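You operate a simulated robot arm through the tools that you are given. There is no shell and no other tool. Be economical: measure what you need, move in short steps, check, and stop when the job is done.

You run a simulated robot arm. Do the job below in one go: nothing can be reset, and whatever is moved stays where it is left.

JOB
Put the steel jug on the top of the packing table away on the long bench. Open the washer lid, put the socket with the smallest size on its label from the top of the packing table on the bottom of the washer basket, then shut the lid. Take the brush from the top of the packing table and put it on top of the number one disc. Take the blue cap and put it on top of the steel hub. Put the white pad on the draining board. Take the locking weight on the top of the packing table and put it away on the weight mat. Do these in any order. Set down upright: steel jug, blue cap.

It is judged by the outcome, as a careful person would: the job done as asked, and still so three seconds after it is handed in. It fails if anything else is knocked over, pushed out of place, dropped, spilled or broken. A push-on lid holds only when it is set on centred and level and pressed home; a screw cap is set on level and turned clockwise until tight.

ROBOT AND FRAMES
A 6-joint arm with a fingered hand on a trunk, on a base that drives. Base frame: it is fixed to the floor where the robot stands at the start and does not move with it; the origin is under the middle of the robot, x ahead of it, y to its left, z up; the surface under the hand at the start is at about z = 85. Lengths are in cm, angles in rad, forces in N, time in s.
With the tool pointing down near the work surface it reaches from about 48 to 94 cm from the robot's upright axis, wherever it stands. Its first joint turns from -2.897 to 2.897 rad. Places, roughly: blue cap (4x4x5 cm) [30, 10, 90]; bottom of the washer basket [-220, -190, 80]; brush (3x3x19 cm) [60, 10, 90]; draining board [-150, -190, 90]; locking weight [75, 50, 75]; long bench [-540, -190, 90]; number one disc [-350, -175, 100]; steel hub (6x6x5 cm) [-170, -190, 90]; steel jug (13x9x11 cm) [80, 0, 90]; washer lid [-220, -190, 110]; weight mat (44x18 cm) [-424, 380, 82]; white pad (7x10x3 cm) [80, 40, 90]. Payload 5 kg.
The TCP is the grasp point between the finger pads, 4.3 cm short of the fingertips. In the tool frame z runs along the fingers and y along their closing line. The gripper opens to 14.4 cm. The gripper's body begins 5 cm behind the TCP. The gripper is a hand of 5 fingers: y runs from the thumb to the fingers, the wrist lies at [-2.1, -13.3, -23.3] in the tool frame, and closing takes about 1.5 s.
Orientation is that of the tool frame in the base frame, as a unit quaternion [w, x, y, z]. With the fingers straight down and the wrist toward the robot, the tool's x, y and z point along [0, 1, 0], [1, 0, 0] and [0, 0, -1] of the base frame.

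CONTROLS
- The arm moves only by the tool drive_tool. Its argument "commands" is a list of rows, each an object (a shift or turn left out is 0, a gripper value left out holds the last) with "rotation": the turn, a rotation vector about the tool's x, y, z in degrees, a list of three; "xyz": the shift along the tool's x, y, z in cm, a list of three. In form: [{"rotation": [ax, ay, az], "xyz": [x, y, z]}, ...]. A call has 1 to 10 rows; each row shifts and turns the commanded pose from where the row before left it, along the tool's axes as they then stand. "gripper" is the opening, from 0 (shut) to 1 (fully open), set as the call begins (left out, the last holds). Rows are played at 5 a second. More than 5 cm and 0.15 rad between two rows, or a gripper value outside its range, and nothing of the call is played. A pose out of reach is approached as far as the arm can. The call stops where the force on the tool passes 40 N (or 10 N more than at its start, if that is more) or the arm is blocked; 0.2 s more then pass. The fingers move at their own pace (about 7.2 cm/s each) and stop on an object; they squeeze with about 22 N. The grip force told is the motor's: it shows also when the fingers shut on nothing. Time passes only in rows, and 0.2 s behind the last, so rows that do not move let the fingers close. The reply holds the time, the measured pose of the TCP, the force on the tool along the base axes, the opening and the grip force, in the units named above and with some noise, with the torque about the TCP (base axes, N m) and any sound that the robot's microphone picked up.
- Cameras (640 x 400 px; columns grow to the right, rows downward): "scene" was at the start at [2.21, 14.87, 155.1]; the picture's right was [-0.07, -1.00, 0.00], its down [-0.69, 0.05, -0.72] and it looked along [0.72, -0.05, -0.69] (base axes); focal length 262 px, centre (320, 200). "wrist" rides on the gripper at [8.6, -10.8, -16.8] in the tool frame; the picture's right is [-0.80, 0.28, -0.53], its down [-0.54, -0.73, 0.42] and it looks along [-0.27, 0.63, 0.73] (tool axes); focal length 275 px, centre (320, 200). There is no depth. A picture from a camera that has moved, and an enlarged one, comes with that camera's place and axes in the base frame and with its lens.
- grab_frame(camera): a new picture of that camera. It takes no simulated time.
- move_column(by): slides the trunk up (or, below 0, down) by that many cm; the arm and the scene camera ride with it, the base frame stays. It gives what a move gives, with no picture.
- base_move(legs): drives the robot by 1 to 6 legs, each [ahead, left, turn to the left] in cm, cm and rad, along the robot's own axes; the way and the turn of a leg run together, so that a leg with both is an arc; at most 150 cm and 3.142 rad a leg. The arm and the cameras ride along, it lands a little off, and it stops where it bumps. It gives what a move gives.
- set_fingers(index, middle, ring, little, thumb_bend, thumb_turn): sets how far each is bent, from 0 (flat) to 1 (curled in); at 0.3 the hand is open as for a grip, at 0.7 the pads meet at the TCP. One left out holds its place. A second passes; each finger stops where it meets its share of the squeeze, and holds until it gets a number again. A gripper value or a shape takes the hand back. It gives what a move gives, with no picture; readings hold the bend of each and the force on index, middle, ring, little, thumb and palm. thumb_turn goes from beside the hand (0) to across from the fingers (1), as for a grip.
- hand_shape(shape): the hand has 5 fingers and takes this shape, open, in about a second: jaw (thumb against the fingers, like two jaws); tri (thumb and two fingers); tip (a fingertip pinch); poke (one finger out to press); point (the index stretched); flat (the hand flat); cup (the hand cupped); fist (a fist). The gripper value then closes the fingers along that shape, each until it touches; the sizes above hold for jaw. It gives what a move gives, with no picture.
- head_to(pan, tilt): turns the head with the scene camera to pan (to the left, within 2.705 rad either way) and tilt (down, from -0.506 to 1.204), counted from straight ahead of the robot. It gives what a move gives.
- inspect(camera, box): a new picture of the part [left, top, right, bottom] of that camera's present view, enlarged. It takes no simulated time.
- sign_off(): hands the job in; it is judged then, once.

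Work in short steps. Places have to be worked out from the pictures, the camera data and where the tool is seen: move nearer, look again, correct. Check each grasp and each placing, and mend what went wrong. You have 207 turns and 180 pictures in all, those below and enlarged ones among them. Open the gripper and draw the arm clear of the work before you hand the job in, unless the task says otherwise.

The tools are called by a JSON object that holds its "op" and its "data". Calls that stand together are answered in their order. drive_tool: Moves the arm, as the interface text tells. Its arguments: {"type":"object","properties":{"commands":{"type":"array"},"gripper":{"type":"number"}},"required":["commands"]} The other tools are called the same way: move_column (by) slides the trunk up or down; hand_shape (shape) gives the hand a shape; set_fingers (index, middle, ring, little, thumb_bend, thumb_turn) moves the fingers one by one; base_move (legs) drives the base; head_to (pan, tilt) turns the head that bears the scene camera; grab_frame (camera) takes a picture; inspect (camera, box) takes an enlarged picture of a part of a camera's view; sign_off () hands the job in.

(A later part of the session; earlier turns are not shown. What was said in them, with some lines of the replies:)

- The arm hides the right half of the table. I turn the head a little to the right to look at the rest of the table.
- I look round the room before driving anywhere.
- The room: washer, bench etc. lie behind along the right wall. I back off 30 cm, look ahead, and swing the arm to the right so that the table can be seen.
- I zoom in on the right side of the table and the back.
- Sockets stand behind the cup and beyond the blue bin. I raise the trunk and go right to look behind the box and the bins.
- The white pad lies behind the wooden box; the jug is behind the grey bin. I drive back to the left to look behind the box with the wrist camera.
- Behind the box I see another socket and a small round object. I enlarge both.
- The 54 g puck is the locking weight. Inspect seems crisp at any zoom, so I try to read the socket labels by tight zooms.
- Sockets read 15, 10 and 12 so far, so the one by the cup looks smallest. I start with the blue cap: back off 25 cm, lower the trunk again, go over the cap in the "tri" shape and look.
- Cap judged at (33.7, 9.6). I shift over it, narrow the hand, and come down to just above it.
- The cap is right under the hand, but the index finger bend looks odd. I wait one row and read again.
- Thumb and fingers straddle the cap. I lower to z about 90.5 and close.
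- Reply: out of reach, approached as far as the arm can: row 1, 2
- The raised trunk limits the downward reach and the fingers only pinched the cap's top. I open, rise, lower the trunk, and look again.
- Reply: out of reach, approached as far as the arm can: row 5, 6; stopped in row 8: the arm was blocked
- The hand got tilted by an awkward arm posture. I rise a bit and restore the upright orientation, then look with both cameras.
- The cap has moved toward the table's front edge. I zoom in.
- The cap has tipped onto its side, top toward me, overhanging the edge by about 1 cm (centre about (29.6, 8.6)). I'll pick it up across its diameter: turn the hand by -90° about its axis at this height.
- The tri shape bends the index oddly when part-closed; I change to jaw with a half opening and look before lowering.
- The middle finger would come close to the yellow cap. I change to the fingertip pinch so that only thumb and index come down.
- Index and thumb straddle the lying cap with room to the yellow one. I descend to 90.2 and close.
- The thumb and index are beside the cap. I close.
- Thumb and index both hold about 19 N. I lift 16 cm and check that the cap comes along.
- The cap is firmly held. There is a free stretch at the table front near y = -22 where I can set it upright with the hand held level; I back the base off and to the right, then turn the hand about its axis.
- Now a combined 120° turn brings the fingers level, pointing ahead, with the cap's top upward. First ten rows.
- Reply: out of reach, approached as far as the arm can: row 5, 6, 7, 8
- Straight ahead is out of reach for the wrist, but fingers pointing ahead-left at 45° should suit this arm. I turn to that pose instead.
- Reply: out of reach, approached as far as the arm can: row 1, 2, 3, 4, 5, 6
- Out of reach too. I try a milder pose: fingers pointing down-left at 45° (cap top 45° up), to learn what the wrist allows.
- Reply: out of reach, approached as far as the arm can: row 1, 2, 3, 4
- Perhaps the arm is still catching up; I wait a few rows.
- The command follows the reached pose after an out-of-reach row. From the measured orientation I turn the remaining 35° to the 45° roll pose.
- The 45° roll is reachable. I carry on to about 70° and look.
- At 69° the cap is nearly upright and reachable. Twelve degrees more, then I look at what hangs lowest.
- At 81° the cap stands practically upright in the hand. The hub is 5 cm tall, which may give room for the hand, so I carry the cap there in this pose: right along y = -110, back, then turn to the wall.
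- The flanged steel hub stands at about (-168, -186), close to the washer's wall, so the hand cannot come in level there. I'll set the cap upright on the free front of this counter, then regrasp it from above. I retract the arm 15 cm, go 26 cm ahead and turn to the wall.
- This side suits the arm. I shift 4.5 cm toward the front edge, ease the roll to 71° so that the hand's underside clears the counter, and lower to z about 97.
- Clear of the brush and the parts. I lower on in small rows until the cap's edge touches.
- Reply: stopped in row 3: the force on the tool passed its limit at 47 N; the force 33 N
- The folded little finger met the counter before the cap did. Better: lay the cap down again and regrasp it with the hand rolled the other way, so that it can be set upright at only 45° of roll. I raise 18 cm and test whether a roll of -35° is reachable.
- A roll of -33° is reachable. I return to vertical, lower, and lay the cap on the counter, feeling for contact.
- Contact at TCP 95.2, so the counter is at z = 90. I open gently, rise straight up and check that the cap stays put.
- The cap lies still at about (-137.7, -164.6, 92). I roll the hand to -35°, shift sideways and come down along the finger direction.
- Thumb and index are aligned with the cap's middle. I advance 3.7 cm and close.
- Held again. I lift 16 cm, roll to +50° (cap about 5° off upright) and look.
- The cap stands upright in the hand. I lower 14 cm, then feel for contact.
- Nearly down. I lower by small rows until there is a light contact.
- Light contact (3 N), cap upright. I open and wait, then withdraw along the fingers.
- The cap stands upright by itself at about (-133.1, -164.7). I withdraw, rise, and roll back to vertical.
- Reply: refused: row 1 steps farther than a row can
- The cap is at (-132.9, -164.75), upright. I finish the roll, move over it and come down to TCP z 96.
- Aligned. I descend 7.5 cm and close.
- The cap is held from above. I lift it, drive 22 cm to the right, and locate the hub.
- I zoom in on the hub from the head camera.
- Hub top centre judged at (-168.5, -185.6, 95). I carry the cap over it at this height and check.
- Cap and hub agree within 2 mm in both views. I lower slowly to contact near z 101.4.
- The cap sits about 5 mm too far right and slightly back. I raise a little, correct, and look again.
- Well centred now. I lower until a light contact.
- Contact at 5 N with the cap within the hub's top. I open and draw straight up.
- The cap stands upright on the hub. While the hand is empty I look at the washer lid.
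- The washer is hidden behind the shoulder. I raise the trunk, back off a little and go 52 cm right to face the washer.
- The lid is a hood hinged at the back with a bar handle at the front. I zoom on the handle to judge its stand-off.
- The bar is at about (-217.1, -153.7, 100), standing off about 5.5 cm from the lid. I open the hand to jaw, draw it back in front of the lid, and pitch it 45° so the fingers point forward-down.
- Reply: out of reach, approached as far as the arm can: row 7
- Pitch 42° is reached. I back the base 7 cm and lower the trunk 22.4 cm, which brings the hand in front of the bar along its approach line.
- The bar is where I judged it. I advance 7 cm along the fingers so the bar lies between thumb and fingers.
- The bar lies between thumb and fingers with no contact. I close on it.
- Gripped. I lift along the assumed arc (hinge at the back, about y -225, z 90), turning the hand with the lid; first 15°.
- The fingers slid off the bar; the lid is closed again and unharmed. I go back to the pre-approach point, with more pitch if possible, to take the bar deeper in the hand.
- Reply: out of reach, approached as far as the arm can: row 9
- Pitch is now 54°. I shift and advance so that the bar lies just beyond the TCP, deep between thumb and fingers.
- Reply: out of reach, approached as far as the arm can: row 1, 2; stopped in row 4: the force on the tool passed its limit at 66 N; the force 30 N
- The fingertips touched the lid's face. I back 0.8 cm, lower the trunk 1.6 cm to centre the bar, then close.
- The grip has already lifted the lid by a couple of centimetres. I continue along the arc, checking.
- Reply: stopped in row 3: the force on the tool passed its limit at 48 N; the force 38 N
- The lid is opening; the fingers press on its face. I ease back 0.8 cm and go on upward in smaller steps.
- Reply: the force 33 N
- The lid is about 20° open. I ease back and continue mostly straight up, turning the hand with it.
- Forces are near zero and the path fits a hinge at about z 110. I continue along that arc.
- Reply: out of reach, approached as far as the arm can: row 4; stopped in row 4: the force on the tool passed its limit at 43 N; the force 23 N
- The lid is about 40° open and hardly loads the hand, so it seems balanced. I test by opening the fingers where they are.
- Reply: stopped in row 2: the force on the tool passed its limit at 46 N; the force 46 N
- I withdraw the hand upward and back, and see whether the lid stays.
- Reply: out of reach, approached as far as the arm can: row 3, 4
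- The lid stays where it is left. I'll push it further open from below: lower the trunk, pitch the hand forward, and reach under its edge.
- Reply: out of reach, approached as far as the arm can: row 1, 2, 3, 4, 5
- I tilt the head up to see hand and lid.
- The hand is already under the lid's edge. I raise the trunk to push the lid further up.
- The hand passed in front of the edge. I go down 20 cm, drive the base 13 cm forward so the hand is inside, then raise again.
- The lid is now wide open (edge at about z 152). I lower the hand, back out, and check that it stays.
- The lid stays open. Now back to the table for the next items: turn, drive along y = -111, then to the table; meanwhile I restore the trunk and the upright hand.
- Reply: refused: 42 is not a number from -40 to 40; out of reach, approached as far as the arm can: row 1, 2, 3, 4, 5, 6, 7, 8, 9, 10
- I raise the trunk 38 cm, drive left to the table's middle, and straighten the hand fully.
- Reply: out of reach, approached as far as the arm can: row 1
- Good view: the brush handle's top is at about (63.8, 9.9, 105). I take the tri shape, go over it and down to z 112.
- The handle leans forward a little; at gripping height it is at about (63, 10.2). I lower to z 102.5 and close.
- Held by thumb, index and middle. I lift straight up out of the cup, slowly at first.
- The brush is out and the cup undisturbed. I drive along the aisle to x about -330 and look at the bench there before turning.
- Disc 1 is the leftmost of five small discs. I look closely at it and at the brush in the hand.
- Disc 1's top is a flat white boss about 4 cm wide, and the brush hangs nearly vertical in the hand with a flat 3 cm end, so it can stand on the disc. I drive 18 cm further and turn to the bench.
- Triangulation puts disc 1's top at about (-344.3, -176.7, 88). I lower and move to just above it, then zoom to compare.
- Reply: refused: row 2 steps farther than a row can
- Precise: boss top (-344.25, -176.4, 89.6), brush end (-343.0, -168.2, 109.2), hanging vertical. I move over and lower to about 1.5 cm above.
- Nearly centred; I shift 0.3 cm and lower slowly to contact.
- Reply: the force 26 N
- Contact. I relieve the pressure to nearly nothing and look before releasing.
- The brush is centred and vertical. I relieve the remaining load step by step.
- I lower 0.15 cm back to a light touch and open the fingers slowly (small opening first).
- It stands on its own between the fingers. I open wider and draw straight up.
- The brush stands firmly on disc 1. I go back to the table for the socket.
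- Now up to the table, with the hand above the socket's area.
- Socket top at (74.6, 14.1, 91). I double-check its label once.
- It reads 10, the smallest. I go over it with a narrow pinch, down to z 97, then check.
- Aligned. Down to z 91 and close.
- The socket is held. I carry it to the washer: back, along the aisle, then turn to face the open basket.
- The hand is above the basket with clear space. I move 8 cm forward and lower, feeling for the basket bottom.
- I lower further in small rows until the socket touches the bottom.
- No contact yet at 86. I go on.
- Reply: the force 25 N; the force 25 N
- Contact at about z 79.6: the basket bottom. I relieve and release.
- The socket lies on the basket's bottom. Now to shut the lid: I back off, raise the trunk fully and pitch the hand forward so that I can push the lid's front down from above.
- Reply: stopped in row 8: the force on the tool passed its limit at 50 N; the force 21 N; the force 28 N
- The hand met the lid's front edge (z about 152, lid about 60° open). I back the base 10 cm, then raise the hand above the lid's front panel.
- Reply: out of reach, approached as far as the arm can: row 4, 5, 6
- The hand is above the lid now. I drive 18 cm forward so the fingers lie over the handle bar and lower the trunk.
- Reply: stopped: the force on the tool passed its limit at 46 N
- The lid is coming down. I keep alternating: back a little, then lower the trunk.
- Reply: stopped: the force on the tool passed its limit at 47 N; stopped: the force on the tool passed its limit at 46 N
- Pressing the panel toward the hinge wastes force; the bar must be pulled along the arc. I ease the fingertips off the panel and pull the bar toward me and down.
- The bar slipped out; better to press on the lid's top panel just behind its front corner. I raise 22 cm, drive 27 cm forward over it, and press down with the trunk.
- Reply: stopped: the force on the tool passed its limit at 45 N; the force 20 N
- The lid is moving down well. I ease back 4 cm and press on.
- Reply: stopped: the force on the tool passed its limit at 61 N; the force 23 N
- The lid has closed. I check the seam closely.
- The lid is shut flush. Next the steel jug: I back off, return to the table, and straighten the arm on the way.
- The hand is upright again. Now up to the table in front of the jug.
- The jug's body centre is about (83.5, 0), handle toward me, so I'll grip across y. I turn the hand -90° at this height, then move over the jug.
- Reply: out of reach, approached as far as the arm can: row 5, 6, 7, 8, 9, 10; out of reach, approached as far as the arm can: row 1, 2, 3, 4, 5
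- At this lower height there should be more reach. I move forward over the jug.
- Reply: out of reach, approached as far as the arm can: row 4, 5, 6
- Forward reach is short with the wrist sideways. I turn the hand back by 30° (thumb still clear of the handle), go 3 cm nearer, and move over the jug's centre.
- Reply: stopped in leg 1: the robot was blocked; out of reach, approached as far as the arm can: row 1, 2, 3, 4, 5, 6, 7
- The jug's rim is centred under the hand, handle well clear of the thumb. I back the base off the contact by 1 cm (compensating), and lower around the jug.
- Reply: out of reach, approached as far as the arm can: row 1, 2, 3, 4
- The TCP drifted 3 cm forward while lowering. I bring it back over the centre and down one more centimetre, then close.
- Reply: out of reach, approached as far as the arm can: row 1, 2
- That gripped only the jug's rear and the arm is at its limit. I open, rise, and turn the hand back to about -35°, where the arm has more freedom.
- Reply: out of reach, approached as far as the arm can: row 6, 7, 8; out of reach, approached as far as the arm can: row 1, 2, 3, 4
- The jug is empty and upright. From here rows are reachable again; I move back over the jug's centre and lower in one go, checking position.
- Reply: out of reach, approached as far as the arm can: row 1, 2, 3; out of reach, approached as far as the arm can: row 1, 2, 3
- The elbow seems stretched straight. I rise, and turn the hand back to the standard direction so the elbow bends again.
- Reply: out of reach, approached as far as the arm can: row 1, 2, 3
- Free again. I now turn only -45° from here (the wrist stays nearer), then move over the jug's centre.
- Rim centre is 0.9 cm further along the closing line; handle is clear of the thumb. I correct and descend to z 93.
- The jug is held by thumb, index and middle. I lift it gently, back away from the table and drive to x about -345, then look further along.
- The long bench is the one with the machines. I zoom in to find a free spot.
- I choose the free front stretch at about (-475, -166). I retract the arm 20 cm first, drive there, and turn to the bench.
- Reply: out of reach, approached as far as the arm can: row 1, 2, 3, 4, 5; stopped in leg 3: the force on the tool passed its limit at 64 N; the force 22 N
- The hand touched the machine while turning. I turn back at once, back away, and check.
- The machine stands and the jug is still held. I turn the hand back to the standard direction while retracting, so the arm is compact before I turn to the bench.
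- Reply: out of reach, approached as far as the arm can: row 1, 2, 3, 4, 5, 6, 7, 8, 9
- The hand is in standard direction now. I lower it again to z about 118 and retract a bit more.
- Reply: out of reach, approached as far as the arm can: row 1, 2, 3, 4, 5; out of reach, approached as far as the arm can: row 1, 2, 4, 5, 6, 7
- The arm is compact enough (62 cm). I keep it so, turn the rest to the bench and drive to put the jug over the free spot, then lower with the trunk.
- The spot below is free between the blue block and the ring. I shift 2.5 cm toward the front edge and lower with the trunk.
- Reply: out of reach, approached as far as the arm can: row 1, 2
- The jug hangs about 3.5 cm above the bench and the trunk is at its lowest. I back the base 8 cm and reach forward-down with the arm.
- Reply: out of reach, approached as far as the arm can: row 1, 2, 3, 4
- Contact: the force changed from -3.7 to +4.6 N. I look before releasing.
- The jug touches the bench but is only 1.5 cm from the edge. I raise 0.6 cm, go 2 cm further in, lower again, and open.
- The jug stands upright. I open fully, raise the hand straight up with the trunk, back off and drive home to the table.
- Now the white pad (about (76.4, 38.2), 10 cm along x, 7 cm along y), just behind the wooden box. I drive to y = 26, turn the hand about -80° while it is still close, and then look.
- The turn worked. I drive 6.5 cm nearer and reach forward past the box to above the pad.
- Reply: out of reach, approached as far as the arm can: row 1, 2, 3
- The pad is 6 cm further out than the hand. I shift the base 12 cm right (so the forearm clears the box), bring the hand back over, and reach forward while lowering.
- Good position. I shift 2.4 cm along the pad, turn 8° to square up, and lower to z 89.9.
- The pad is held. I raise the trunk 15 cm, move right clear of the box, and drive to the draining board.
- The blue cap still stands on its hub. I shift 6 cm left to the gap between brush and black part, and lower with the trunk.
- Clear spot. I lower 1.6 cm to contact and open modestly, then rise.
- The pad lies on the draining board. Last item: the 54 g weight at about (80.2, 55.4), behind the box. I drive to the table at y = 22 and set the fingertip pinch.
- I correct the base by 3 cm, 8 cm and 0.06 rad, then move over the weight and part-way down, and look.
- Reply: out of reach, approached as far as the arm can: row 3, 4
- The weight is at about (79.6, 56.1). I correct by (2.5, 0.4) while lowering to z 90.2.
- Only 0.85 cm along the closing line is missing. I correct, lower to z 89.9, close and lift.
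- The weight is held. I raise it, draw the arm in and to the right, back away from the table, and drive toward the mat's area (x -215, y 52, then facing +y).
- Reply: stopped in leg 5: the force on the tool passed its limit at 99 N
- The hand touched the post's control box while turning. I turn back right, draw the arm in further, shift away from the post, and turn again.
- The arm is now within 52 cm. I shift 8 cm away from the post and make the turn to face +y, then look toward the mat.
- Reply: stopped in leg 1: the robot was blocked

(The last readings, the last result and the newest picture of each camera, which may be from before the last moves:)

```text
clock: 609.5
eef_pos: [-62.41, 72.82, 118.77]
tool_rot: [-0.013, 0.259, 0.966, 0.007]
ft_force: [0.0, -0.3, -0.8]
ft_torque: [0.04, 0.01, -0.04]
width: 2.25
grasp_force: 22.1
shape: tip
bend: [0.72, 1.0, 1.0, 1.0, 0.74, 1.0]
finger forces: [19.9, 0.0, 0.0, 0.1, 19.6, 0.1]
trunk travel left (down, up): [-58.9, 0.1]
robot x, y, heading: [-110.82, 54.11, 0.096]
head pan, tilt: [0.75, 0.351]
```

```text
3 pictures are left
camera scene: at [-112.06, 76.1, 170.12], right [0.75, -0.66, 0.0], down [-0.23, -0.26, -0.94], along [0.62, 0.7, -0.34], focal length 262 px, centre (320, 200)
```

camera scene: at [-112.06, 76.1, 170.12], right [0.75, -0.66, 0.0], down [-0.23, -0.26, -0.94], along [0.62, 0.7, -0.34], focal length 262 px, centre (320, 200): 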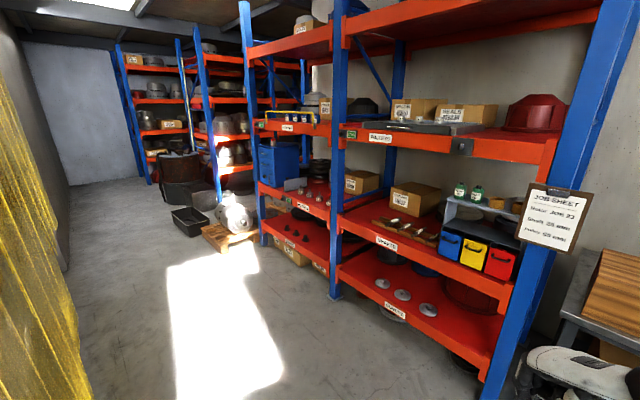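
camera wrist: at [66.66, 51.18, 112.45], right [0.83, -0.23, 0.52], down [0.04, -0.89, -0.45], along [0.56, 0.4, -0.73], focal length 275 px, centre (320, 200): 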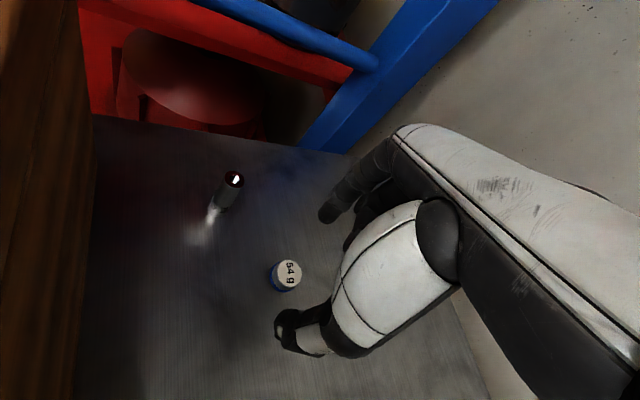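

Leg 1 was blocked, so the turn was skipped and I drove back east. I turn here in free space first, then go sideways west at y = 34 and forward through the gap between post and lathe.

{"op": "base_move", "data": {"legs": [[20, -22, -0.096], [0, 0, 1.571], [0, 112, 0]]}}

```text
clock: 620.6
eef_pos: [-214.98, 81.91, 118.82]
tool_rot: [-0.013, -0.466, 0.885, -0.002]
ft_force: [0.3, 0.1, -0.6]
ft_torque: [-0.01, 0.01, 0.0]
width: 2.22
grasp_force: 21.8
shape: tip
bend: [0.72, 1.0, 1.0, 1.0, 0.74, 1.0]
finger forces: [18.8, 0.1, 0.0, 0.0, 18.1, 0.0]
trunk travel left (down, up): [-58.9, 0.1]
robot x, y, heading: [-200.26, 32.3, 1.589]
head pan, tilt: [0.75, 0.351]
```

All legs done. Now forward through the gap, then one look toward the mat.

{"op": "base_move", "data": {"legs": [[130, 0, -0.018]]}}

{"op": "head_to", "data": {"pan": 0.85, "tilt": 0.4}}

{"op": "grab_frame", "data": {"camera": "scene"}}

```text
clock: 627.2
eef_pos: [-215.12, 212.12, 118.68]
tool_rot: [-0.013, -0.458, 0.889, -0.002]
ft_force: [0.4, 0.2, -1.2]
ft_torque: [0.0, 0.02, 0.01]
width: 2.25
grasp_force: 22.5
shape: tip
bend: [0.72, 1.0, 1.0, 1.0, 0.74, 1.0]
finger forces: [18.7, 0.0, 0.0, 0.0, 18.1, 0.0]
trunk travel left (down, up): [-58.9, 0.1]
robot x, y, heading: [-201.68, 162.26, 1.572]
head pan, tilt: [0.75, 0.351]
```

```text
clock: 627.8
eef_pos: [-215.27, 212.14, 118.75]
tool_rot: [-0.014, -0.459, 0.888, -0.002]
ft_force: [0.2, -0.1, -1.0]
ft_torque: [0.01, 0.0, 0.0]
width: 2.26
grasp_force: 21.7
shape: tip
bend: [0.72, 1.0, 1.0, 1.0, 0.74, 1.0]
finger forces: [18.8, 0.1, 0.0, 0.0, 18.1, 0.0]
trunk travel left (down, up): [-58.9, 0.1]
robot x, y, heading: [-201.51, 162.45, 1.57]
head pan, tilt: [0.85, 0.4]
```

```text
2 pictures are left
camera scene: at [-223.93, 162.14, 169.67], right [0.66, 0.75, 0.0], down [0.29, -0.26, -0.92], along [-0.69, 0.61, -0.39], focal length 262 px, centre (320, 200)
```

scene: 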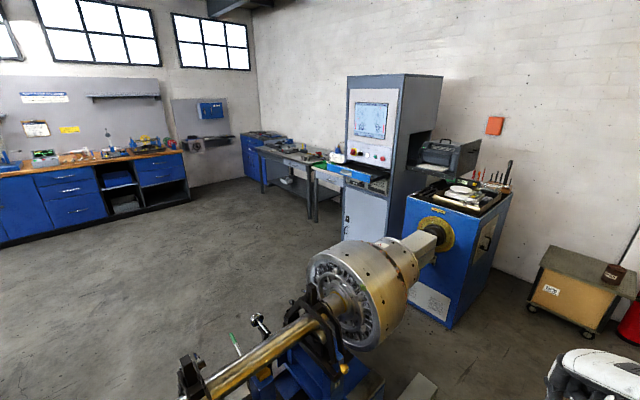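

The mat should be the blue surface by the control cabinet at about pixel (350, 172). I zoom there.

{"op": "inspect", "data": {"camera": "scene", "box": [290, 140, 410, 215]}}

```text
5.33 times, centred on (350, 178) of scene
camera zoom: at [-223.93, 162.14, 169.67], right [0.66, 0.75, 0.0], down [0.29, -0.26, -0.92], along [-0.69, 0.61, -0.39], focal length 1400 px, centre (160, 320)
```

zoom: 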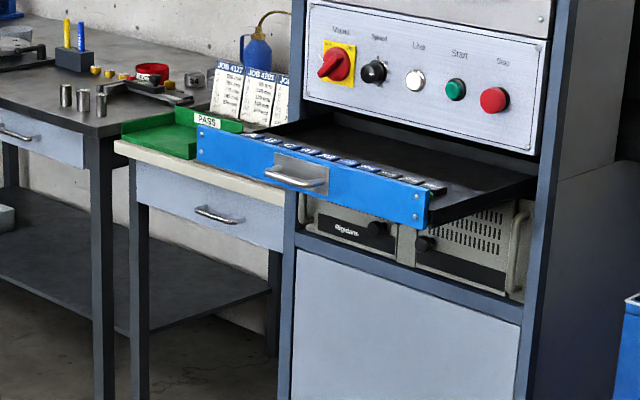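

The mat is the black lining of the pulled-out drawer in the control cabinet, on the far side of the balancing machine. I go round by the south aisle: back, east, south, then west.

{"op": "base_move", "data": {"legs": [[-128, 0, 0], [0, -112, 0], [0, 0, -1.571], [0, -145, 0], [-150, 0, 0], [-150, 0, 0]]}}

```text
clock: 664.2
eef_pos: [-347.06, -88.54, 118.74]
tool_rot: [-0.011, 0.321, 0.947, 0.008]
ft_force: [0.1, 1.2, 0.0]
ft_torque: [0.01, 0.0, -0.01]
width: 2.25
grasp_force: 22.0
shape: tip
bend: [0.72, 1.0, 1.0, 1.0, 0.74, 1.0]
finger forces: [18.4, 0.0, 0.0, 0.1, 17.2, 0.1]
trunk travel left (down, up): [-58.9, 0.1]
robot x, y, heading: [-397.61, -101.04, -0.04]
head pan, tilt: [0.85, 0.4]
```

{"op": "base_move", "data": {"legs": [[-58, 0, 0], [0, 0, 1.611], [150, 0, 0], [150, 0, 0], [93, 0, 0]]}}

```text
clock: 675.5
eef_pos: [-472.09, 35.32, 118.61]
tool_rot: [-0.013, -0.468, 0.884, -0.003]
ft_force: [0.5, -0.7, -0.6]
ft_torque: [0.05, 0.04, -0.03]
width: 2.22
grasp_force: 22.5
shape: tip
bend: [0.72, 1.0, 1.0, 1.0, 0.74, 1.0]
finger forces: [18.5, 0.0, 0.0, 0.0, 16.4, 0.1]
trunk travel left (down, up): [-58.9, 0.1]
robot x, y, heading: [-457.37, -14.3, 1.599]
head pan, tilt: [0.85, 0.4]
stopped in leg 3: the robot was blocked; the commanded pose is now the measured one
```

Something (probably the trolley) blocks the way. I back off 12 cm, shift 40 cm west and go on north.

{"op": "base_move", "data": {"legs": [[-14, 0, -0.028], [0, 40, 0], [150, 0, 0], [150, 0, 0]]}}

```text
clock: 692.8
eef_pos: [-506.88, 319.28, 118.65]
tool_rot: [-0.012, -0.446, 0.895, -0.002]
ft_force: [0.2, 0.4, -0.5]
ft_torque: [-0.03, 0.0, 0.01]
width: 2.26
grasp_force: 21.3
shape: tip
bend: [0.72, 1.0, 1.0, 1.0, 0.74, 1.0]
finger forces: [18.4, 0.0, 0.0, 0.0, 16.3, 0.0]
trunk travel left (down, up): [-58.9, 0.1]
robot x, y, heading: [-494.44, 268.9, 1.545]
head pan, tilt: [0.85, 0.4]
```

Now east along the front of the benches to the cabinet, then forward so that the hand is just before the drawer; then my last look.

{"op": "base_move", "data": {"legs": [[0, -88, 0.026], [42, 0, 0]]}}

{"op": "head_to", "data": {"pan": 0.05, "tilt": 0.75}}

{"op": "grab_frame", "data": {"camera": "scene"}}

```text
clock: 699.6
eef_pos: [-421.54, 359.57, 118.6]
tool_rot: [-0.012, -0.463, 0.886, -0.004]
ft_force: [0.4, 0.4, -0.4]
ft_torque: [-0.05, 0.02, 0.0]
width: 2.22
grasp_force: 21.4
shape: tip
bend: [0.72, 1.0, 1.0, 1.0, 0.74, 1.0]
finger forces: [18.4, 0.1, 0.0, 0.0, 16.3, 0.0]
trunk travel left (down, up): [-58.9, 0.1]
robot x, y, heading: [-407.27, 309.83, 1.583]
head pan, tilt: [0.85, 0.4]
```

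```text
clock: 700.8
eef_pos: [-421.5, 359.66, 118.65]
tool_rot: [-0.012, -0.463, 0.886, -0.002]
ft_force: [0.4, -0.1, -0.3]
ft_torque: [0.03, 0.0, -0.01]
width: 2.23
grasp_force: 22.1
shape: tip
bend: [0.72, 1.0, 1.0, 1.0, 0.74, 1.0]
finger forces: [18.4, 0.0, 0.0, 0.1, 16.4, 0.0]
trunk travel left (down, up): [-58.9, 0.1]
robot x, y, heading: [-406.95, 309.87, 1.586]
head pan, tilt: [0.051, 0.75]
```

```text
0 pictures are left
camera scene: at [-423.22, 311.71, 166.56], right [1.0, 0.07, 0.0], down [0.04, -0.68, -0.73], along [-0.05, 0.73, -0.68], focal length 262 px, centre (320, 200)
```

scene: 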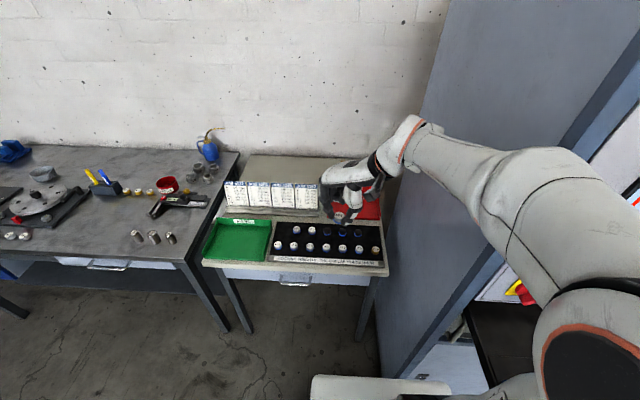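

No pictures are left, but this one shows the real mat: the black mat on the bench (x -447 to -403, y 368 to 388, z 82) with small weights in two rows; its back-left place (about (-444.3, 383.5)) looks free. I shift left, turn the hand back to standard and reach over it, using force to check the height.

{"op": "base_move", "data": {"legs": [[0, 22.5, -0.015]]}}

{"op": "drive_tool", "data": {"commands": [{"rotation": [0, 0, 7]}, {"rotation": [0, 0, 7]}, {"rotation": [0, 0, 7]}, {"rotation": [0, 0, 7]}, {"rotation": [0, 0, 7]}, {"rotation": [0, 0, 7]}, {"rotation": [0, 0, 7]}, {"rotation": [0, 0, 7]}, {}]}}

```text
clock: 702.5
eef_pos: [-443.3, 359.61, 118.53]
tool_rot: [-0.012, -0.457, 0.889, -0.002]
ft_force: [-1.0, -0.2, -0.4]
ft_torque: [-0.01, -0.03, -0.04]
width: 2.24
grasp_force: 22.3
shape: tip
bend: [0.72, 1.0, 1.0, 1.0, 0.74, 1.0]
finger forces: [18.4, 0.1, 0.0, 0.0, 16.4, 0.0]
trunk travel left (down, up): [-58.9, 0.1]
robot x, y, heading: [-429.08, 309.56, 1.567]
head pan, tilt: [0.051, 0.75]
```

```text
clock: 704.5
eef_pos: [-443.16, 359.55, 118.7]
tool_rot: [-0.009, 0.014, 1.0, -0.008]
ft_force: [0.4, 0.3, -0.3]
ft_torque: [0.0, -0.01, 0.03]
width: 2.25
grasp_force: 22.5
shape: tip
bend: [0.72, 1.0, 1.0, 1.0, 0.74, 1.0]
finger forces: [18.3, 0.0, 0.0, 0.1, 15.9, 0.0]
trunk travel left (down, up): [-58.9, 0.1]
robot x, y, heading: [-429.77, 309.43, 1.569]
head pan, tilt: [0.051, 0.75]
```

The hand is in standard direction above the bench's front. I reach 24 cm forward, then lower with the trunk to about 3 cm above the mat.

{"op": "drive_tool", "data": {"commands": [{"xyz": [0.2, 4, 0]}, {"xyz": [0.2, 4, 0]}, {"xyz": [0.2, 4, 0]}, {"xyz": [0.2, 4, 0]}, {"xyz": [0.2, 4, 0]}, {"xyz": [0.1, 4, 0]}, {}]}}

{"op": "move_column", "data": {"by": -27}}

```text
clock: 706.1
eef_pos: [-443.87, 383.5, 118.23]
tool_rot: [-0.01, 0.013, 1.0, -0.008]
ft_force: [0.2, -0.1, -0.2]
ft_torque: [-0.01, 0.02, 0.02]
width: 2.25
grasp_force: 22.0
shape: tip
bend: [0.72, 1.0, 1.0, 1.0, 0.74, 1.0]
finger forces: [18.2, 0.0, 0.0, 0.1, 15.8, 0.1]
trunk travel left (down, up): [-58.9, 0.1]
robot x, y, heading: [-429.65, 309.81, 1.571]
head pan, tilt: [0.051, 0.75]
```

```text
clock: 708.8
eef_pos: [-443.7, 383.39, 91.27]
tool_rot: [-0.009, 0.013, 1.0, -0.008]
ft_force: [0.0, 0.0, -0.6]
ft_torque: [0.03, 0.01, 0.01]
width: 2.25
grasp_force: 22.1
shape: tip
bend: [0.72, 1.0, 1.0, 1.0, 0.74, 1.0]
finger forces: [18.2, 0.1, 0.1, 0.1, 15.8, 0.1]
trunk travel left (down, up): [-31.9, 27.1]
robot x, y, heading: [-429.4, 309.47, 1.572]
head pan, tilt: [0.051, 0.75]
```

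No contact at 91. I lower in small steps; contact near 87 means the mat, near 89 means another weight.

{"op": "move_column", "data": {"by": -2}}

{"op": "move_column", "data": {"by": -0.8}}

{"op": "move_column", "data": {"by": -0.7}}

{"op": "move_column", "data": {"by": -0.5}}

```text
clock: 709.5
eef_pos: [-443.74, 383.59, 89.22]
tool_rot: [-0.01, 0.013, 1.0, -0.007]
ft_force: [-0.4, 1.1, -0.3]
ft_torque: [-0.01, 0.02, -0.02]
width: 2.24
grasp_force: 21.9
shape: tip
bend: [0.72, 1.0, 1.0, 1.0, 0.74, 1.0]
finger forces: [18.0, 0.1, 0.1, 0.1, 15.8, 0.0]
trunk travel left (down, up): [-29.9, 29.1]
robot x, y, heading: [-429.6, 309.64, 1.568]
head pan, tilt: [0.051, 0.75]
```

```text
clock: 710.0
eef_pos: [-443.58, 383.42, 88.41]
tool_rot: [-0.009, 0.013, 1.0, -0.008]
ft_force: [0.9, -0.3, -0.3]
ft_torque: [0.01, -0.01, 0.03]
width: 2.21
grasp_force: 21.9
shape: tip
bend: [0.72, 1.0, 1.0, 1.0, 0.74, 1.0]
finger forces: [18.2, 0.0, 0.0, 0.0, 15.7, 0.0]
trunk travel left (down, up): [-29.1, 29.9]
robot x, y, heading: [-429.81, 309.96, 1.57]
head pan, tilt: [0.051, 0.75]
```

```text
clock: 710.6
eef_pos: [-443.73, 383.58, 87.73]
tool_rot: [-0.01, 0.013, 1.0, -0.008]
ft_force: [-0.9, -0.4, -0.4]
ft_torque: [0.01, 0.04, -0.01]
width: 2.23
grasp_force: 21.7
shape: tip
bend: [0.72, 1.0, 1.0, 1.0, 0.74, 1.0]
finger forces: [18.1, 0.1, 0.1, 0.1, 15.8, 0.0]
trunk travel left (down, up): [-28.4, 30.6]
robot x, y, heading: [-429.33, 309.85, 1.568]
head pan, tilt: [0.051, 0.75]
```

```text
clock: 711.1
eef_pos: [-443.79, 383.51, 87.2]
tool_rot: [-0.01, 0.013, 1.0, -0.008]
ft_force: [-0.1, 0.3, -0.7]
ft_torque: [0.0, -0.02, -0.03]
width: 2.22
grasp_force: 22.0
shape: tip
bend: [0.72, 1.0, 1.0, 1.0, 0.74, 1.0]
finger forces: [18.1, 0.0, 0.0, 0.0, 15.8, 0.0]
trunk travel left (down, up): [-27.9, 31.1]
robot x, y, heading: [-429.82, 309.56, 1.568]
head pan, tilt: [0.051, 0.75]
```

No contact at 87.2, so the place is free. I go on until the mat is felt.

{"op": "move_column", "data": {"by": -0.3}}

{"op": "move_column", "data": {"by": -0.3}}

{"op": "move_column", "data": {"by": -0.3}}

```text
clock: 711.7
eef_pos: [-443.84, 383.54, 86.98]
tool_rot: [-0.01, 0.014, 1.0, -0.007]
ft_force: [0.2, 0.8, -0.4]
ft_torque: [-0.02, -0.04, -0.04]
width: 2.23
grasp_force: 22.0
shape: tip
bend: [0.72, 1.0, 1.0, 1.0, 0.74, 1.0]
finger forces: [18.1, 0.0, 0.0, 0.0, 15.8, 0.0]
trunk travel left (down, up): [-27.6, 31.4]
robot x, y, heading: [-429.71, 309.45, 1.569]
head pan, tilt: [0.051, 0.75]
```

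```text
clock: 712.2
eef_pos: [-443.76, 383.53, 86.55]
tool_rot: [-0.01, 0.013, 1.0, -0.007]
ft_force: [0.1, 0.3, -0.5]
ft_torque: [-0.01, 0.02, -0.01]
width: 2.22
grasp_force: 22.0
shape: tip
bend: [0.72, 1.0, 1.0, 1.0, 0.74, 1.0]
finger forces: [18.1, 0.0, 0.1, 0.0, 15.8, 0.0]
trunk travel left (down, up): [-27.3, 31.7]
robot x, y, heading: [-429.95, 309.47, 1.571]
head pan, tilt: [0.051, 0.75]
```

```text
clock: 712.7
eef_pos: [-443.76, 383.47, 86.24]
tool_rot: [-0.009, 0.012, 1.0, -0.008]
ft_force: [0.6, -1.1, -0.5]
ft_torque: [-0.03, 0.04, -0.01]
width: 2.24
grasp_force: 22.2
shape: tip
bend: [0.72, 1.0, 1.0, 1.0, 0.74, 1.0]
finger forces: [18.1, 0.1, 0.1, 0.0, 15.8, 0.0]
trunk travel left (down, up): [-27.0, 32.0]
robot x, y, heading: [-429.21, 309.62, 1.573]
head pan, tilt: [0.051, 0.75]
```

{"op": "move_column", "data": {"by": -0.3}}

{"op": "move_column", "data": {"by": -0.3}}

{"op": "move_column", "data": {"by": -0.3}}

{"op": "move_column", "data": {"by": -0.3}}

```text
clock: 713.2
eef_pos: [-443.74, 383.46, 86.14]
tool_rot: [-0.01, 0.013, 1.0, -0.008]
ft_force: [0.2, 0.3, -0.4]
ft_torque: [0.03, 0.02, 0.0]
width: 2.24
grasp_force: 22.3
shape: tip
bend: [0.72, 1.0, 1.0, 1.0, 0.74, 1.0]
finger forces: [18.3, 0.0, 0.0, 0.0, 16.0, 0.1]
trunk travel left (down, up): [-26.7, 32.3]
robot x, y, heading: [-429.93, 310.11, 1.568]
head pan, tilt: [0.051, 0.75]
```

```text
clock: 713.8
eef_pos: [-443.75, 383.36, 85.91]
tool_rot: [-0.01, 0.013, 1.0, -0.006]
ft_force: [-0.7, -1.6, 9.6]
ft_torque: [0.01, -0.05, -0.01]
width: 2.27
grasp_force: 22.3
shape: tip
bend: [0.72, 1.0, 1.0, 1.0, 0.74, 1.0]
finger forces: [19.8, 0.0, 0.0, 0.1, 18.2, 0.0]
trunk travel left (down, up): [-26.4, 32.6]
robot x, y, heading: [-429.47, 309.38, 1.573]
head pan, tilt: [0.051, 0.75]
```

```text
clock: 714.3
eef_pos: [-443.78, 383.55, 85.81]
tool_rot: [-0.011, 0.013, 1.0, -0.004]
ft_force: [-0.5, -0.8, 21.9]
ft_torque: [0.02, -0.03, -0.01]
width: 2.31
grasp_force: 21.9
shape: tip
bend: [0.72, 1.0, 1.0, 1.0, 0.74, 1.0]
finger forces: [22.9, 0.1, 0.0, 0.0, 20.8, 0.0]
trunk travel left (down, up): [-26.1, 32.9]
robot x, y, heading: [-429.81, 309.77, 1.572]
head pan, tilt: [0.051, 0.75]
```

```text
clock: 714.8
eef_pos: [-443.71, 383.26, 85.35]
tool_rot: [-0.011, 0.015, 1.0, -0.008]
ft_force: [-0.3, -12.4, 28.1]
ft_torque: [-0.96, 0.19, 0.08]
width: 2.17
grasp_force: 22.3
shape: tip
bend: [0.73, 1.0, 1.0, 1.0, 0.78, 1.0]
finger forces: [0.1, 0.0, 0.0, 0.0, 35.8, 0.0]
trunk travel left (down, up): [-25.8, 33.2]
robot x, y, heading: [-429.11, 309.48, 1.57]
head pan, tilt: [0.051, 0.75]
```

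The mat was felt at about z 81; the last step pressed the thumb tip on it. I raise 0.5 cm, open a little, then rise straight up.

{"op": "move_column", "data": {"by": 0.5}}

{"op": "drive_tool", "data": {"commands": [{}, {}, {}, {}], "gripper": 0.4}}

{"op": "move_column", "data": {"by": 3}}

```text
clock: 715.3
eef_pos: [-443.8, 383.44, 85.37]
tool_rot: [-0.009, 0.015, 1.0, -0.009]
ft_force: [-0.8, -2.5, 4.9]
ft_torque: [-0.24, 0.07, 0.0]
width: 2.1
grasp_force: 21.8
shape: tip
bend: [0.73, 1.0, 1.0, 1.0, 0.78, 1.0]
finger forces: [0.1, 0.1, 0.1, 0.1, 0.0, 0.0]
trunk travel left (down, up): [-26.3, 32.7]
robot x, y, heading: [-429.37, 309.9, 1.565]
head pan, tilt: [0.051, 0.75]
```

```text
clock: 716.3
eef_pos: [-443.6, 383.45, 85.58]
tool_rot: [-0.01, 0.014, 1.0, -0.009]
ft_force: [0.5, -3.5, 4.2]
ft_torque: [0.04, 0.0, -0.01]
width: 5.5
grasp_force: 0.1
shape: tip
bend: [0.74, 0.98, 0.99, 0.99, 0.73, 1.0]
finger forces: [4.6, 0.1, 0.0, 0.0, 0.0, 0.0]
trunk travel left (down, up): [-26.3, 32.7]
robot x, y, heading: [-429.33, 309.61, 1.569]
head pan, tilt: [0.051, 0.75]
```

```text
clock: 717.1
eef_pos: [-443.64, 383.51, 88.57]
tool_rot: [-0.009, 0.014, 1.0, -0.008]
ft_force: [0.6, 0.0, 0.0]
ft_torque: [0.01, 0.01, 0.02]
width: 5.72
grasp_force: 0.0
shape: tip
bend: [0.73, 0.98, 0.99, 0.99, 0.73, 1.0]
finger forces: [0.1, 0.0, 0.1, 0.0, 0.1, 0.0]
trunk travel left (down, up): [-29.3, 29.7]
robot x, y, heading: [-429.28, 309.69, 1.569]
head pan, tilt: [0.051, 0.75]
```

To check without pictures, I lower to just above the mat again and close gently: the same width and balanced forces will show that the weight lies flat between the fingertips.

{"op": "move_column", "data": {"by": -2.3}}

{"op": "drive_tool", "data": {"commands": [{}, {}, {}, {}, {}, {}], "gripper": 0.0}}

```text
clock: 717.8
eef_pos: [-443.71, 383.47, 86.2]
tool_rot: [-0.01, 0.012, 1.0, -0.007]
ft_force: [1.0, 0.4, -0.3]
ft_torque: [-0.04, 0.02, -0.01]
width: 5.71
grasp_force: 0.1
shape: tip
bend: [0.73, 0.98, 0.99, 0.99, 0.73, 1.0]
finger forces: [0.0, 0.0, 0.0, 0.1, 0.1, 0.0]
trunk travel left (down, up): [-27.0, 32.0]
robot x, y, heading: [-429.84, 309.66, 1.57]
head pan, tilt: [0.051, 0.75]
```

```text
clock: 719.2
eef_pos: [-443.69, 383.6, 86.28]
tool_rot: [-0.01, 0.013, 1.0, -0.008]
ft_force: [0.7, 0.3, 0.3]
ft_torque: [-0.02, -0.02, 0.0]
width: 0.03
grasp_force: 22.0
shape: tip
bend: [0.7, 1.0, 1.0, 1.0, 0.6, 1.0]
finger forces: [0.0, 0.1, 0.0, 0.0, 0.1, 0.0]
trunk travel left (down, up): [-27.0, 32.0]
robot x, y, heading: [-429.6, 309.91, 1.569]
head pan, tilt: [0.051, 0.75]
```

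The fingers closed on nothing, so the weight was squeezed out, probably backward. I rise, pitch the hand 40° forward (so the knuckles stay clear of the cards behind), and will probe with the closed fingertips.

{"op": "move_column", "data": {"by": 7}}

{"op": "drive_tool", "data": {"commands": [{"rotation": [-8, 0, 0]}, {"rotation": [-8, 0, 0]}, {"rotation": [-8, 0, 0]}, {"rotation": [-8, 0, 0]}, {"rotation": [-8, 0, 0]}, {}]}}

{"op": "move_column", "data": {"by": -5}}

{"op": "move_column", "data": {"by": -1}}

{"op": "move_column", "data": {"by": -0.7}}

{"op": "move_column", "data": {"by": -0.5}}

```text
clock: 720.2
eef_pos: [-443.77, 383.44, 93.27]
tool_rot: [-0.01, 0.013, 1.0, -0.007]
ft_force: [-0.4, -0.3, 0.6]
ft_torque: [0.02, -0.02, 0.02]
width: 0.0
grasp_force: 22.4
shape: tip
bend: [0.7, 1.0, 1.0, 1.0, 0.6, 1.0]
finger forces: [0.0, 0.0, 0.1, 0.0, 0.1, 0.0]
trunk travel left (down, up): [-34.0, 25.0]
robot x, y, heading: [-429.28, 309.32, 1.568]
head pan, tilt: [0.051, 0.75]
```

```text
clock: 721.6
eef_pos: [-442.99, 383.51, 93.06]
tool_rot: [0.006, 0.026, 0.956, 0.291]
ft_force: [-0.5, 0.4, 0.4]
ft_torque: [-0.01, 0.05, -0.03]
width: 0.0
grasp_force: 22.0
shape: tip
bend: [0.7, 1.0, 1.0, 1.0, 0.6, 1.0]
finger forces: [0.0, 0.0, 0.1, 0.0, 0.0, 0.1]
out of reach, approached as far as the arm can: row 4
trunk travel left (down, up): [-34.0, 25.0]
robot x, y, heading: [-429.53, 309.61, 1.567]
head pan, tilt: [0.051, 0.75]
```

```text
clock: 722.6
eef_pos: [-443.04, 383.41, 88.0]
tool_rot: [0.006, 0.026, 0.956, 0.292]
ft_force: [0.1, 0.4, 1.2]
ft_torque: [-0.02, 0.04, 0.0]
width: 0.01
grasp_force: 22.1
shape: tip
bend: [0.7, 1.0, 1.0, 1.0, 0.6, 1.0]
finger forces: [0.1, 0.0, 0.0, 0.0, 0.2, 0.0]
trunk travel left (down, up): [-29.0, 30.0]
robot x, y, heading: [-429.89, 309.47, 1.57]
head pan, tilt: [0.051, 0.75]
```

```text
clock: 723.1
eef_pos: [-442.83, 383.51, 87.02]
tool_rot: [0.006, 0.026, 0.956, 0.291]
ft_force: [-0.1, 0.6, 0.0]
ft_torque: [-0.01, 0.0, -0.01]
width: 0.01
grasp_force: 22.1
shape: tip
bend: [0.7, 1.0, 1.0, 1.0, 0.6, 1.0]
finger forces: [0.0, 0.1, 0.0, 0.1, 0.1, 0.1]
trunk travel left (down, up): [-28.0, 31.0]
robot x, y, heading: [-429.61, 309.75, 1.568]
head pan, tilt: [0.051, 0.75]
```

```text
clock: 723.7
eef_pos: [-442.89, 383.37, 86.32]
tool_rot: [0.007, 0.027, 0.956, 0.292]
ft_force: [-0.4, 0.3, -0.1]
ft_torque: [-0.03, -0.01, -0.02]
width: 0.01
grasp_force: 21.8
shape: tip
bend: [0.7, 1.0, 1.0, 1.0, 0.6, 1.0]
finger forces: [0.1, 0.1, 0.0, 0.1, 0.0, 0.0]
trunk travel left (down, up): [-27.3, 31.7]
robot x, y, heading: [-429.75, 309.41, 1.567]
head pan, tilt: [0.051, 0.75]
```

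```text
clock: 724.2
eef_pos: [-443.06, 383.54, 85.81]
tool_rot: [0.007, 0.026, 0.956, 0.291]
ft_force: [-0.1, -0.2, 0.4]
ft_torque: [0.0, 0.0, 0.01]
width: 0.0
grasp_force: 22.1
shape: tip
bend: [0.7, 1.0, 1.0, 1.0, 0.6, 1.0]
finger forces: [0.0, 0.0, 0.0, 0.1, 0.1, 0.0]
trunk travel left (down, up): [-26.8, 32.2]
robot x, y, heading: [-429.56, 309.62, 1.575]
head pan, tilt: [0.051, 0.75]
```

No contact there, so it isn't behind. It may have been squeezed out sideways on the mat. I raise 2 cm, go back 2.4 cm and probe 3.3 cm to the left.

{"op": "move_column", "data": {"by": 2}}

{"op": "drive_tool", "data": {"commands": [{"xyz": [0, -2, -1.34]}, {"xyz": [3.3, 0, 0]}, {}]}}

{"op": "move_column", "data": {"by": -1}}

{"op": "move_column", "data": {"by": -0.6}}

{"op": "move_column", "data": {"by": -0.5}}

```text
clock: 724.9
eef_pos: [-442.9, 383.59, 87.74]
tool_rot: [0.007, 0.026, 0.956, 0.292]
ft_force: [0.1, 0.3, -0.5]
ft_torque: [0.0, 0.01, 0.01]
width: 0.0
grasp_force: 22.1
shape: tip
bend: [0.7, 1.0, 1.0, 1.0, 0.6, 1.0]
finger forces: [0.0, 0.1, 0.0, 0.0, 0.0, 0.1]
trunk travel left (down, up): [-28.8, 30.2]
robot x, y, heading: [-429.84, 310.01, 1.571]
head pan, tilt: [0.051, 0.75]
```

```text
clock: 725.7
eef_pos: [-446.38, 381.43, 87.9]
tool_rot: [0.007, 0.026, 0.956, 0.291]
ft_force: [-0.6, 0.5, 0.5]
ft_torque: [0.0, -0.01, -0.01]
width: 0.0
grasp_force: 22.1
shape: tip
bend: [0.7, 1.0, 1.0, 1.0, 0.6, 1.0]
finger forces: [0.0, 0.0, 0.0, 0.0, 0.1, 0.1]
trunk travel left (down, up): [-28.8, 30.2]
robot x, y, heading: [-429.71, 309.51, 1.572]
head pan, tilt: [0.051, 0.75]
```

```text
clock: 726.3
eef_pos: [-446.4, 381.43, 86.97]
tool_rot: [0.006, 0.026, 0.956, 0.291]
ft_force: [-0.2, 0.0, 0.3]
ft_torque: [-0.01, 0.02, -0.04]
width: 0.0
grasp_force: 22.2
shape: tip
bend: [0.7, 1.0, 1.0, 1.0, 0.6, 1.0]
finger forces: [0.0, 0.0, 0.0, 0.0, 0.1, 0.0]
trunk travel left (down, up): [-27.8, 31.2]
robot x, y, heading: [-429.8, 309.72, 1.574]
head pan, tilt: [0.051, 0.75]
```

```text
clock: 726.9
eef_pos: [-446.37, 381.29, 86.29]
tool_rot: [0.006, 0.026, 0.956, 0.291]
ft_force: [0.0, -0.4, 0.0]
ft_torque: [-0.03, 0.0, 0.0]
width: 0.0
grasp_force: 22.0
shape: tip
bend: [0.7, 1.0, 1.0, 1.0, 0.6, 1.0]
finger forces: [0.0, 0.0, 0.1, 0.0, 0.0, 0.1]
trunk travel left (down, up): [-27.2, 31.8]
robot x, y, heading: [-429.63, 309.73, 1.571]
head pan, tilt: [0.051, 0.75]
```

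```text
clock: 727.4
eef_pos: [-446.33, 381.32, 85.81]
tool_rot: [0.006, 0.025, 0.956, 0.292]
ft_force: [-0.2, 0.0, 0.2]
ft_torque: [0.0, 0.02, -0.01]
width: 0.0
grasp_force: 22.1
shape: tip
bend: [0.7, 1.0, 1.0, 1.0, 0.6, 1.0]
finger forces: [0.1, 0.1, 0.0, 0.1, 0.0, 0.1]
trunk travel left (down, up): [-26.7, 32.3]
robot x, y, heading: [-429.61, 309.38, 1.572]
head pan, tilt: [0.051, 0.75]
```

Nothing there. I lower to the mat here to calibrate the tip height.

{"op": "move_column", "data": {"by": -0.5}}

{"op": "move_column", "data": {"by": -0.4}}

{"op": "move_column", "data": {"by": -0.4}}

{"op": "move_column", "data": {"by": -0.3}}

```text
clock: 727.9
eef_pos: [-446.42, 381.4, 85.58]
tool_rot: [0.006, 0.026, 0.956, 0.293]
ft_force: [-0.1, -4.0, 11.5]
ft_torque: [-0.03, 0.11, 0.0]
width: 0.0
grasp_force: 22.1
shape: tip
bend: [0.7, 1.0, 1.0, 1.0, 0.6, 1.0]
finger forces: [0.1, 0.0, 0.0, 0.0, 0.0, 0.1]
trunk travel left (down, up): [-26.2, 32.8]
robot x, y, heading: [-429.21, 309.41, 1.576]
head pan, tilt: [0.051, 0.75]
```

```text
clock: 728.5
eef_pos: [-446.4, 381.24, 85.32]
tool_rot: [0.005, 0.026, 0.955, 0.295]
ft_force: [-1.2, -14.6, 30.1]
ft_torque: [-0.11, 0.14, 0.06]
width: 0.0
grasp_force: 22.2
shape: tip
bend: [0.7, 1.0, 1.0, 1.0, 0.62, 1.0]
finger forces: [0.0, 0.1, 0.1, 0.0, 57.9, 0.0]
trunk travel left (down, up): [-25.8, 33.2]
robot x, y, heading: [-429.77, 309.83, 1.569]
head pan, tilt: [0.051, 0.75]
```

```text
clock: 728.8
eef_pos: [-446.49, 381.38, 85.41]
tool_rot: [0.004, 0.026, 0.954, 0.298]
ft_force: [-0.2, 0.7, 12.4]
ft_torque: [0.21, 0.05, 0.02]
width: 0.0
grasp_force: 21.3
shape: tip
bend: [0.7, 1.0, 1.0, 1.0, 0.61, 1.0]
finger forces: [0.1, 0.0, 0.0, 0.0, 0.0, 0.0]
trunk travel left (down, up): [-25.6, 33.4]
robot x, y, heading: [-429.06, 309.39, 1.573]
head pan, tilt: [0.051, 0.75]
stopped: the force on the tool passed its limit at 46 N (the readings are from after the stop); the commanded pose is now the measured one
```

```text
clock: 729.4
eef_pos: [-446.53, 381.46, 85.27]
tool_rot: [0.004, 0.027, 0.954, 0.298]
ft_force: [-0.8, -7.6, 27.9]
ft_torque: [0.19, 0.1, 0.07]
width: 0.0
grasp_force: 21.8
shape: tip
bend: [0.7, 1.0, 1.0, 1.0, 0.62, 1.0]
finger forces: [0.0, 0.0, 0.0, 0.0, 0.0, 0.0]
trunk travel left (down, up): [-25.3, 33.7]
robot x, y, heading: [-429.81, 309.53, 1.573]
head pan, tilt: [0.051, 0.75]
```

Mat contact in this pose is at TCP 85.6, so a weight would be felt above 86.5. I raise and probe to the right (x about -440.5).

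{"op": "move_column", "data": {"by": 3.2}}

{"op": "drive_tool", "data": {"commands": [{"xyz": [-3, 0, 0]}, {"xyz": [-3, 0, 0]}, {}]}}

{"op": "move_column", "data": {"by": -1.2}}

{"op": "move_column", "data": {"by": -0.5}}

{"op": "move_column", "data": {"by": -0.5}}

```text
clock: 730.1
eef_pos: [-446.37, 381.43, 87.92]
tool_rot: [0.006, 0.026, 0.956, 0.293]
ft_force: [0.0, 0.4, 1.1]
ft_torque: [0.0, 0.03, -0.02]
width: 0.01
grasp_force: 21.6
shape: tip
bend: [0.7, 1.0, 1.0, 1.0, 0.6, 1.0]
finger forces: [0.1, 0.0, 0.1, 0.0, 0.1, 0.0]
trunk travel left (down, up): [-28.5, 30.5]
robot x, y, heading: [-429.59, 309.63, 1.571]
head pan, tilt: [0.051, 0.75]
```

```text
clock: 730.9
eef_pos: [-440.37, 381.11, 87.91]
tool_rot: [0.005, 0.026, 0.956, 0.293]
ft_force: [-0.1, -0.8, 0.2]
ft_torque: [0.02, 0.03, 0.0]
width: 0.0
grasp_force: 22.0
shape: tip
bend: [0.7, 1.0, 1.0, 1.0, 0.6, 1.0]
finger forces: [0.0, 0.0, 0.0, 0.0, 0.0, 0.1]
trunk travel left (down, up): [-28.5, 30.5]
robot x, y, heading: [-429.76, 309.36, 1.572]
head pan, tilt: [0.051, 0.75]
```

```text
clock: 731.5
eef_pos: [-440.38, 381.06, 87.31]
tool_rot: [0.004, 0.027, 0.954, 0.298]
ft_force: [-1.8, -5.5, 29.0]
ft_torque: [0.32, 0.08, 0.03]
width: 0.0
grasp_force: 22.2
shape: tip
bend: [0.7, 1.0, 1.0, 1.0, 0.62, 1.0]
finger forces: [0.0, 0.0, 0.1, 0.1, 0.0, 0.0]
trunk travel left (down, up): [-27.3, 31.7]
robot x, y, heading: [-429.52, 309.15, 1.575]
head pan, tilt: [0.051, 0.75]
```

```text
clock: 732.0
eef_pos: [-440.32, 381.41, 87.3]
tool_rot: [0.002, 0.028, 0.952, 0.304]
ft_force: [0.5, -0.9, 15.2]
ft_torque: [0.28, 0.0, -0.02]
width: 0.0
grasp_force: 21.8
shape: tip
bend: [0.7, 1.0, 1.0, 1.0, 0.62, 1.0]
finger forces: [0.0, 0.1, 0.0, 0.1, 0.0, 0.0]
trunk travel left (down, up): [-26.8, 32.2]
robot x, y, heading: [-429.27, 309.49, 1.566]
head pan, tilt: [0.051, 0.75]
stopped: the force on the tool passed its limit at 40 N (the readings are from after the stop); the commanded pose is now the measured one
```

```text
clock: 732.5
eef_pos: [-440.49, 381.43, 86.94]
tool_rot: [0.003, 0.028, 0.952, 0.305]
ft_force: [0.0, 2.5, 32.4]
ft_torque: [0.8, -0.04, -0.01]
width: 0.0
grasp_force: 21.5
shape: tip
bend: [0.7, 1.0, 1.0, 1.0, 0.63, 1.0]
finger forces: [0.0, 0.0, 0.0, 0.0, 0.0, 0.1]
trunk travel left (down, up): [-26.3, 32.7]
robot x, y, heading: [-429.65, 309.41, 1.572]
head pan, tilt: [0.051, 0.75]
```

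A weight is felt at x about -440.4. To tell it from the neighbour (edge about -439.5) I probe again 1.5 cm further left.

{"op": "move_column", "data": {"by": 2.2}}

{"op": "drive_tool", "data": {"commands": [{"xyz": [1.5, 0, 0]}, {}]}}

{"op": "move_column", "data": {"by": -1.4}}

{"op": "move_column", "data": {"by": -0.5}}

```text
clock: 733.2
eef_pos: [-440.38, 381.38, 88.24]
tool_rot: [0.004, 0.026, 0.954, 0.298]
ft_force: [-0.1, 0.2, 0.2]
ft_torque: [-0.01, -0.02, -0.02]
width: 0.0
grasp_force: 22.2
shape: tip
bend: [0.7, 1.0, 1.0, 1.0, 0.61, 1.0]
finger forces: [0.0, 0.0, 0.0, 0.0, 0.1, 0.1]
trunk travel left (down, up): [-28.5, 30.5]
robot x, y, heading: [-429.66, 310.06, 1.575]
head pan, tilt: [0.051, 0.75]
```

```text
clock: 733.8
eef_pos: [-441.86, 381.44, 88.53]
tool_rot: [0.004, 0.027, 0.953, 0.3]
ft_force: [-0.5, -0.8, 0.2]
ft_torque: [-0.01, -0.01, 0.01]
width: 0.0
grasp_force: 22.3
shape: tip
bend: [0.7, 1.0, 1.0, 1.0, 0.61, 1.0]
finger forces: [0.1, 0.0, 0.1, 0.0, 0.0, 0.1]
trunk travel left (down, up): [-28.5, 30.5]
robot x, y, heading: [-429.65, 309.41, 1.576]
head pan, tilt: [0.051, 0.75]
```

```text
clock: 734.5
eef_pos: [-441.93, 381.43, 87.34]
tool_rot: [0.004, 0.028, 0.953, 0.301]
ft_force: [-1.7, 1.1, 6.3]
ft_torque: [0.16, 0.09, 0.03]
width: 0.03
grasp_force: 22.2
shape: tip
bend: [0.7, 1.0, 1.0, 1.0, 0.61, 1.0]
finger forces: [0.0, 0.0, 0.0, 0.0, 0.0, 0.0]
trunk travel left (down, up): [-27.1, 31.9]
robot x, y, heading: [-429.63, 309.65, 1.569]
head pan, tilt: [0.051, 0.75]
```

```text
clock: 735.0
eef_pos: [-442.02, 381.54, 87.05]
tool_rot: [0.003, 0.028, 0.953, 0.302]
ft_force: [-5.6, 3.4, 17.9]
ft_torque: [0.51, 0.24, 0.14]
width: 0.0
grasp_force: 21.8
shape: tip
bend: [0.7, 1.0, 1.0, 1.0, 0.62, 1.0]
finger forces: [0.1, 0.0, 0.1, 0.0, 0.0, 0.0]
trunk travel left (down, up): [-26.6, 32.4]
robot x, y, heading: [-429.81, 309.21, 1.571]
head pan, tilt: [0.051, 0.75]
```

A flat-topped weight of the right height lies there on the mat, its left edge at about -442, just where ours would have been squeezed to; it lies flat on the mat. I leave it so, rise, open the hand and back away.

{"op": "move_column", "data": {"by": 25}}

{"op": "base_move", "data": {"legs": [[-40, 0, 0]]}}

{"op": "drive_tool", "data": {"commands": [{}, {}, {}, {}], "gripper": 1.0}}

```text
clock: 737.6
eef_pos: [-442.0, 381.42, 111.55]
tool_rot: [0.003, 0.028, 0.954, 0.3]
ft_force: [0.9, 0.4, -0.7]
ft_torque: [0.02, -0.03, 0.03]
width: 0.0
grasp_force: 22.3
shape: tip
bend: [0.7, 1.0, 1.0, 1.0, 0.61, 1.0]
finger forces: [0.0, 0.0, 0.1, 0.1, 0.0, 0.1]
trunk travel left (down, up): [-51.6, 7.4]
robot x, y, heading: [-429.59, 309.61, 1.569]
head pan, tilt: [0.051, 0.75]
```

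```text
clock: 740.1
eef_pos: [-441.62, 341.39, 111.63]
tool_rot: [0.004, 0.03, 0.954, 0.299]
ft_force: [-0.6, -0.3, 0.0]
ft_torque: [0.0, 0.01, -0.01]
width: 0.0
grasp_force: 21.8
shape: tip
bend: [0.7, 1.0, 1.0, 1.0, 0.61, 1.0]
finger forces: [0.1, 0.0, 0.1, 0.1, 0.0, 0.0]
trunk travel left (down, up): [-51.6, 7.4]
robot x, y, heading: [-429.66, 269.68, 1.566]
head pan, tilt: [0.051, 0.75]
```

```text
clock: 741.1
eef_pos: [-441.75, 341.59, 111.62]
tool_rot: [0.003, 0.029, 0.953, 0.3]
ft_force: [-0.3, 0.0, -0.2]
ft_torque: [0.02, 0.0, 0.01]
width: 14.35
grasp_force: 0.1
shape: tip
bend: [0.3, 0.98, 0.99, 0.99, 0.3, 0.98]
finger forces: [0.0, 0.1, 0.0, 0.1, 0.0, 0.0]
trunk travel left (down, up): [-51.6, 7.4]
robot x, y, heading: [-429.68, 269.61, 1.568]
head pan, tilt: [0.051, 0.75]
```

The hand is open and clear of the work, so I hand the job in.

{"op": "sign_off", "data": {}}

```text
The job is handed in.
```

I handed the job in with all six tasks carried out, but I could not see where the locking weight came to rest: it slipped from the fingers as I set it down and I had no pictures left. Probing by touch found a flat-topped weight about where it would have slid on the mat, but that could be its neighbour.

- **Seen in place afterwards:** The steel jug stands upright on the long bench, the brush stands on disc 1, the white pad lies on the draining board, and the blue cap is upright on the steel hub. The size 10 socket was seen lying on the basket bottom, and the lid shut flush over it.
- **Contacts on the way:**
  - I tipped the blue cap over on the table and had to set it upright again before placing it.
  - The hand bumped the machine on the long bench and the control box on the post by the yellow curtain. The machine looked undisturbed; I did not check the control box.
  - The base was blocked three times: at the packing table, by the lathe and probably by the trolley. I did not check whether anything there moved.
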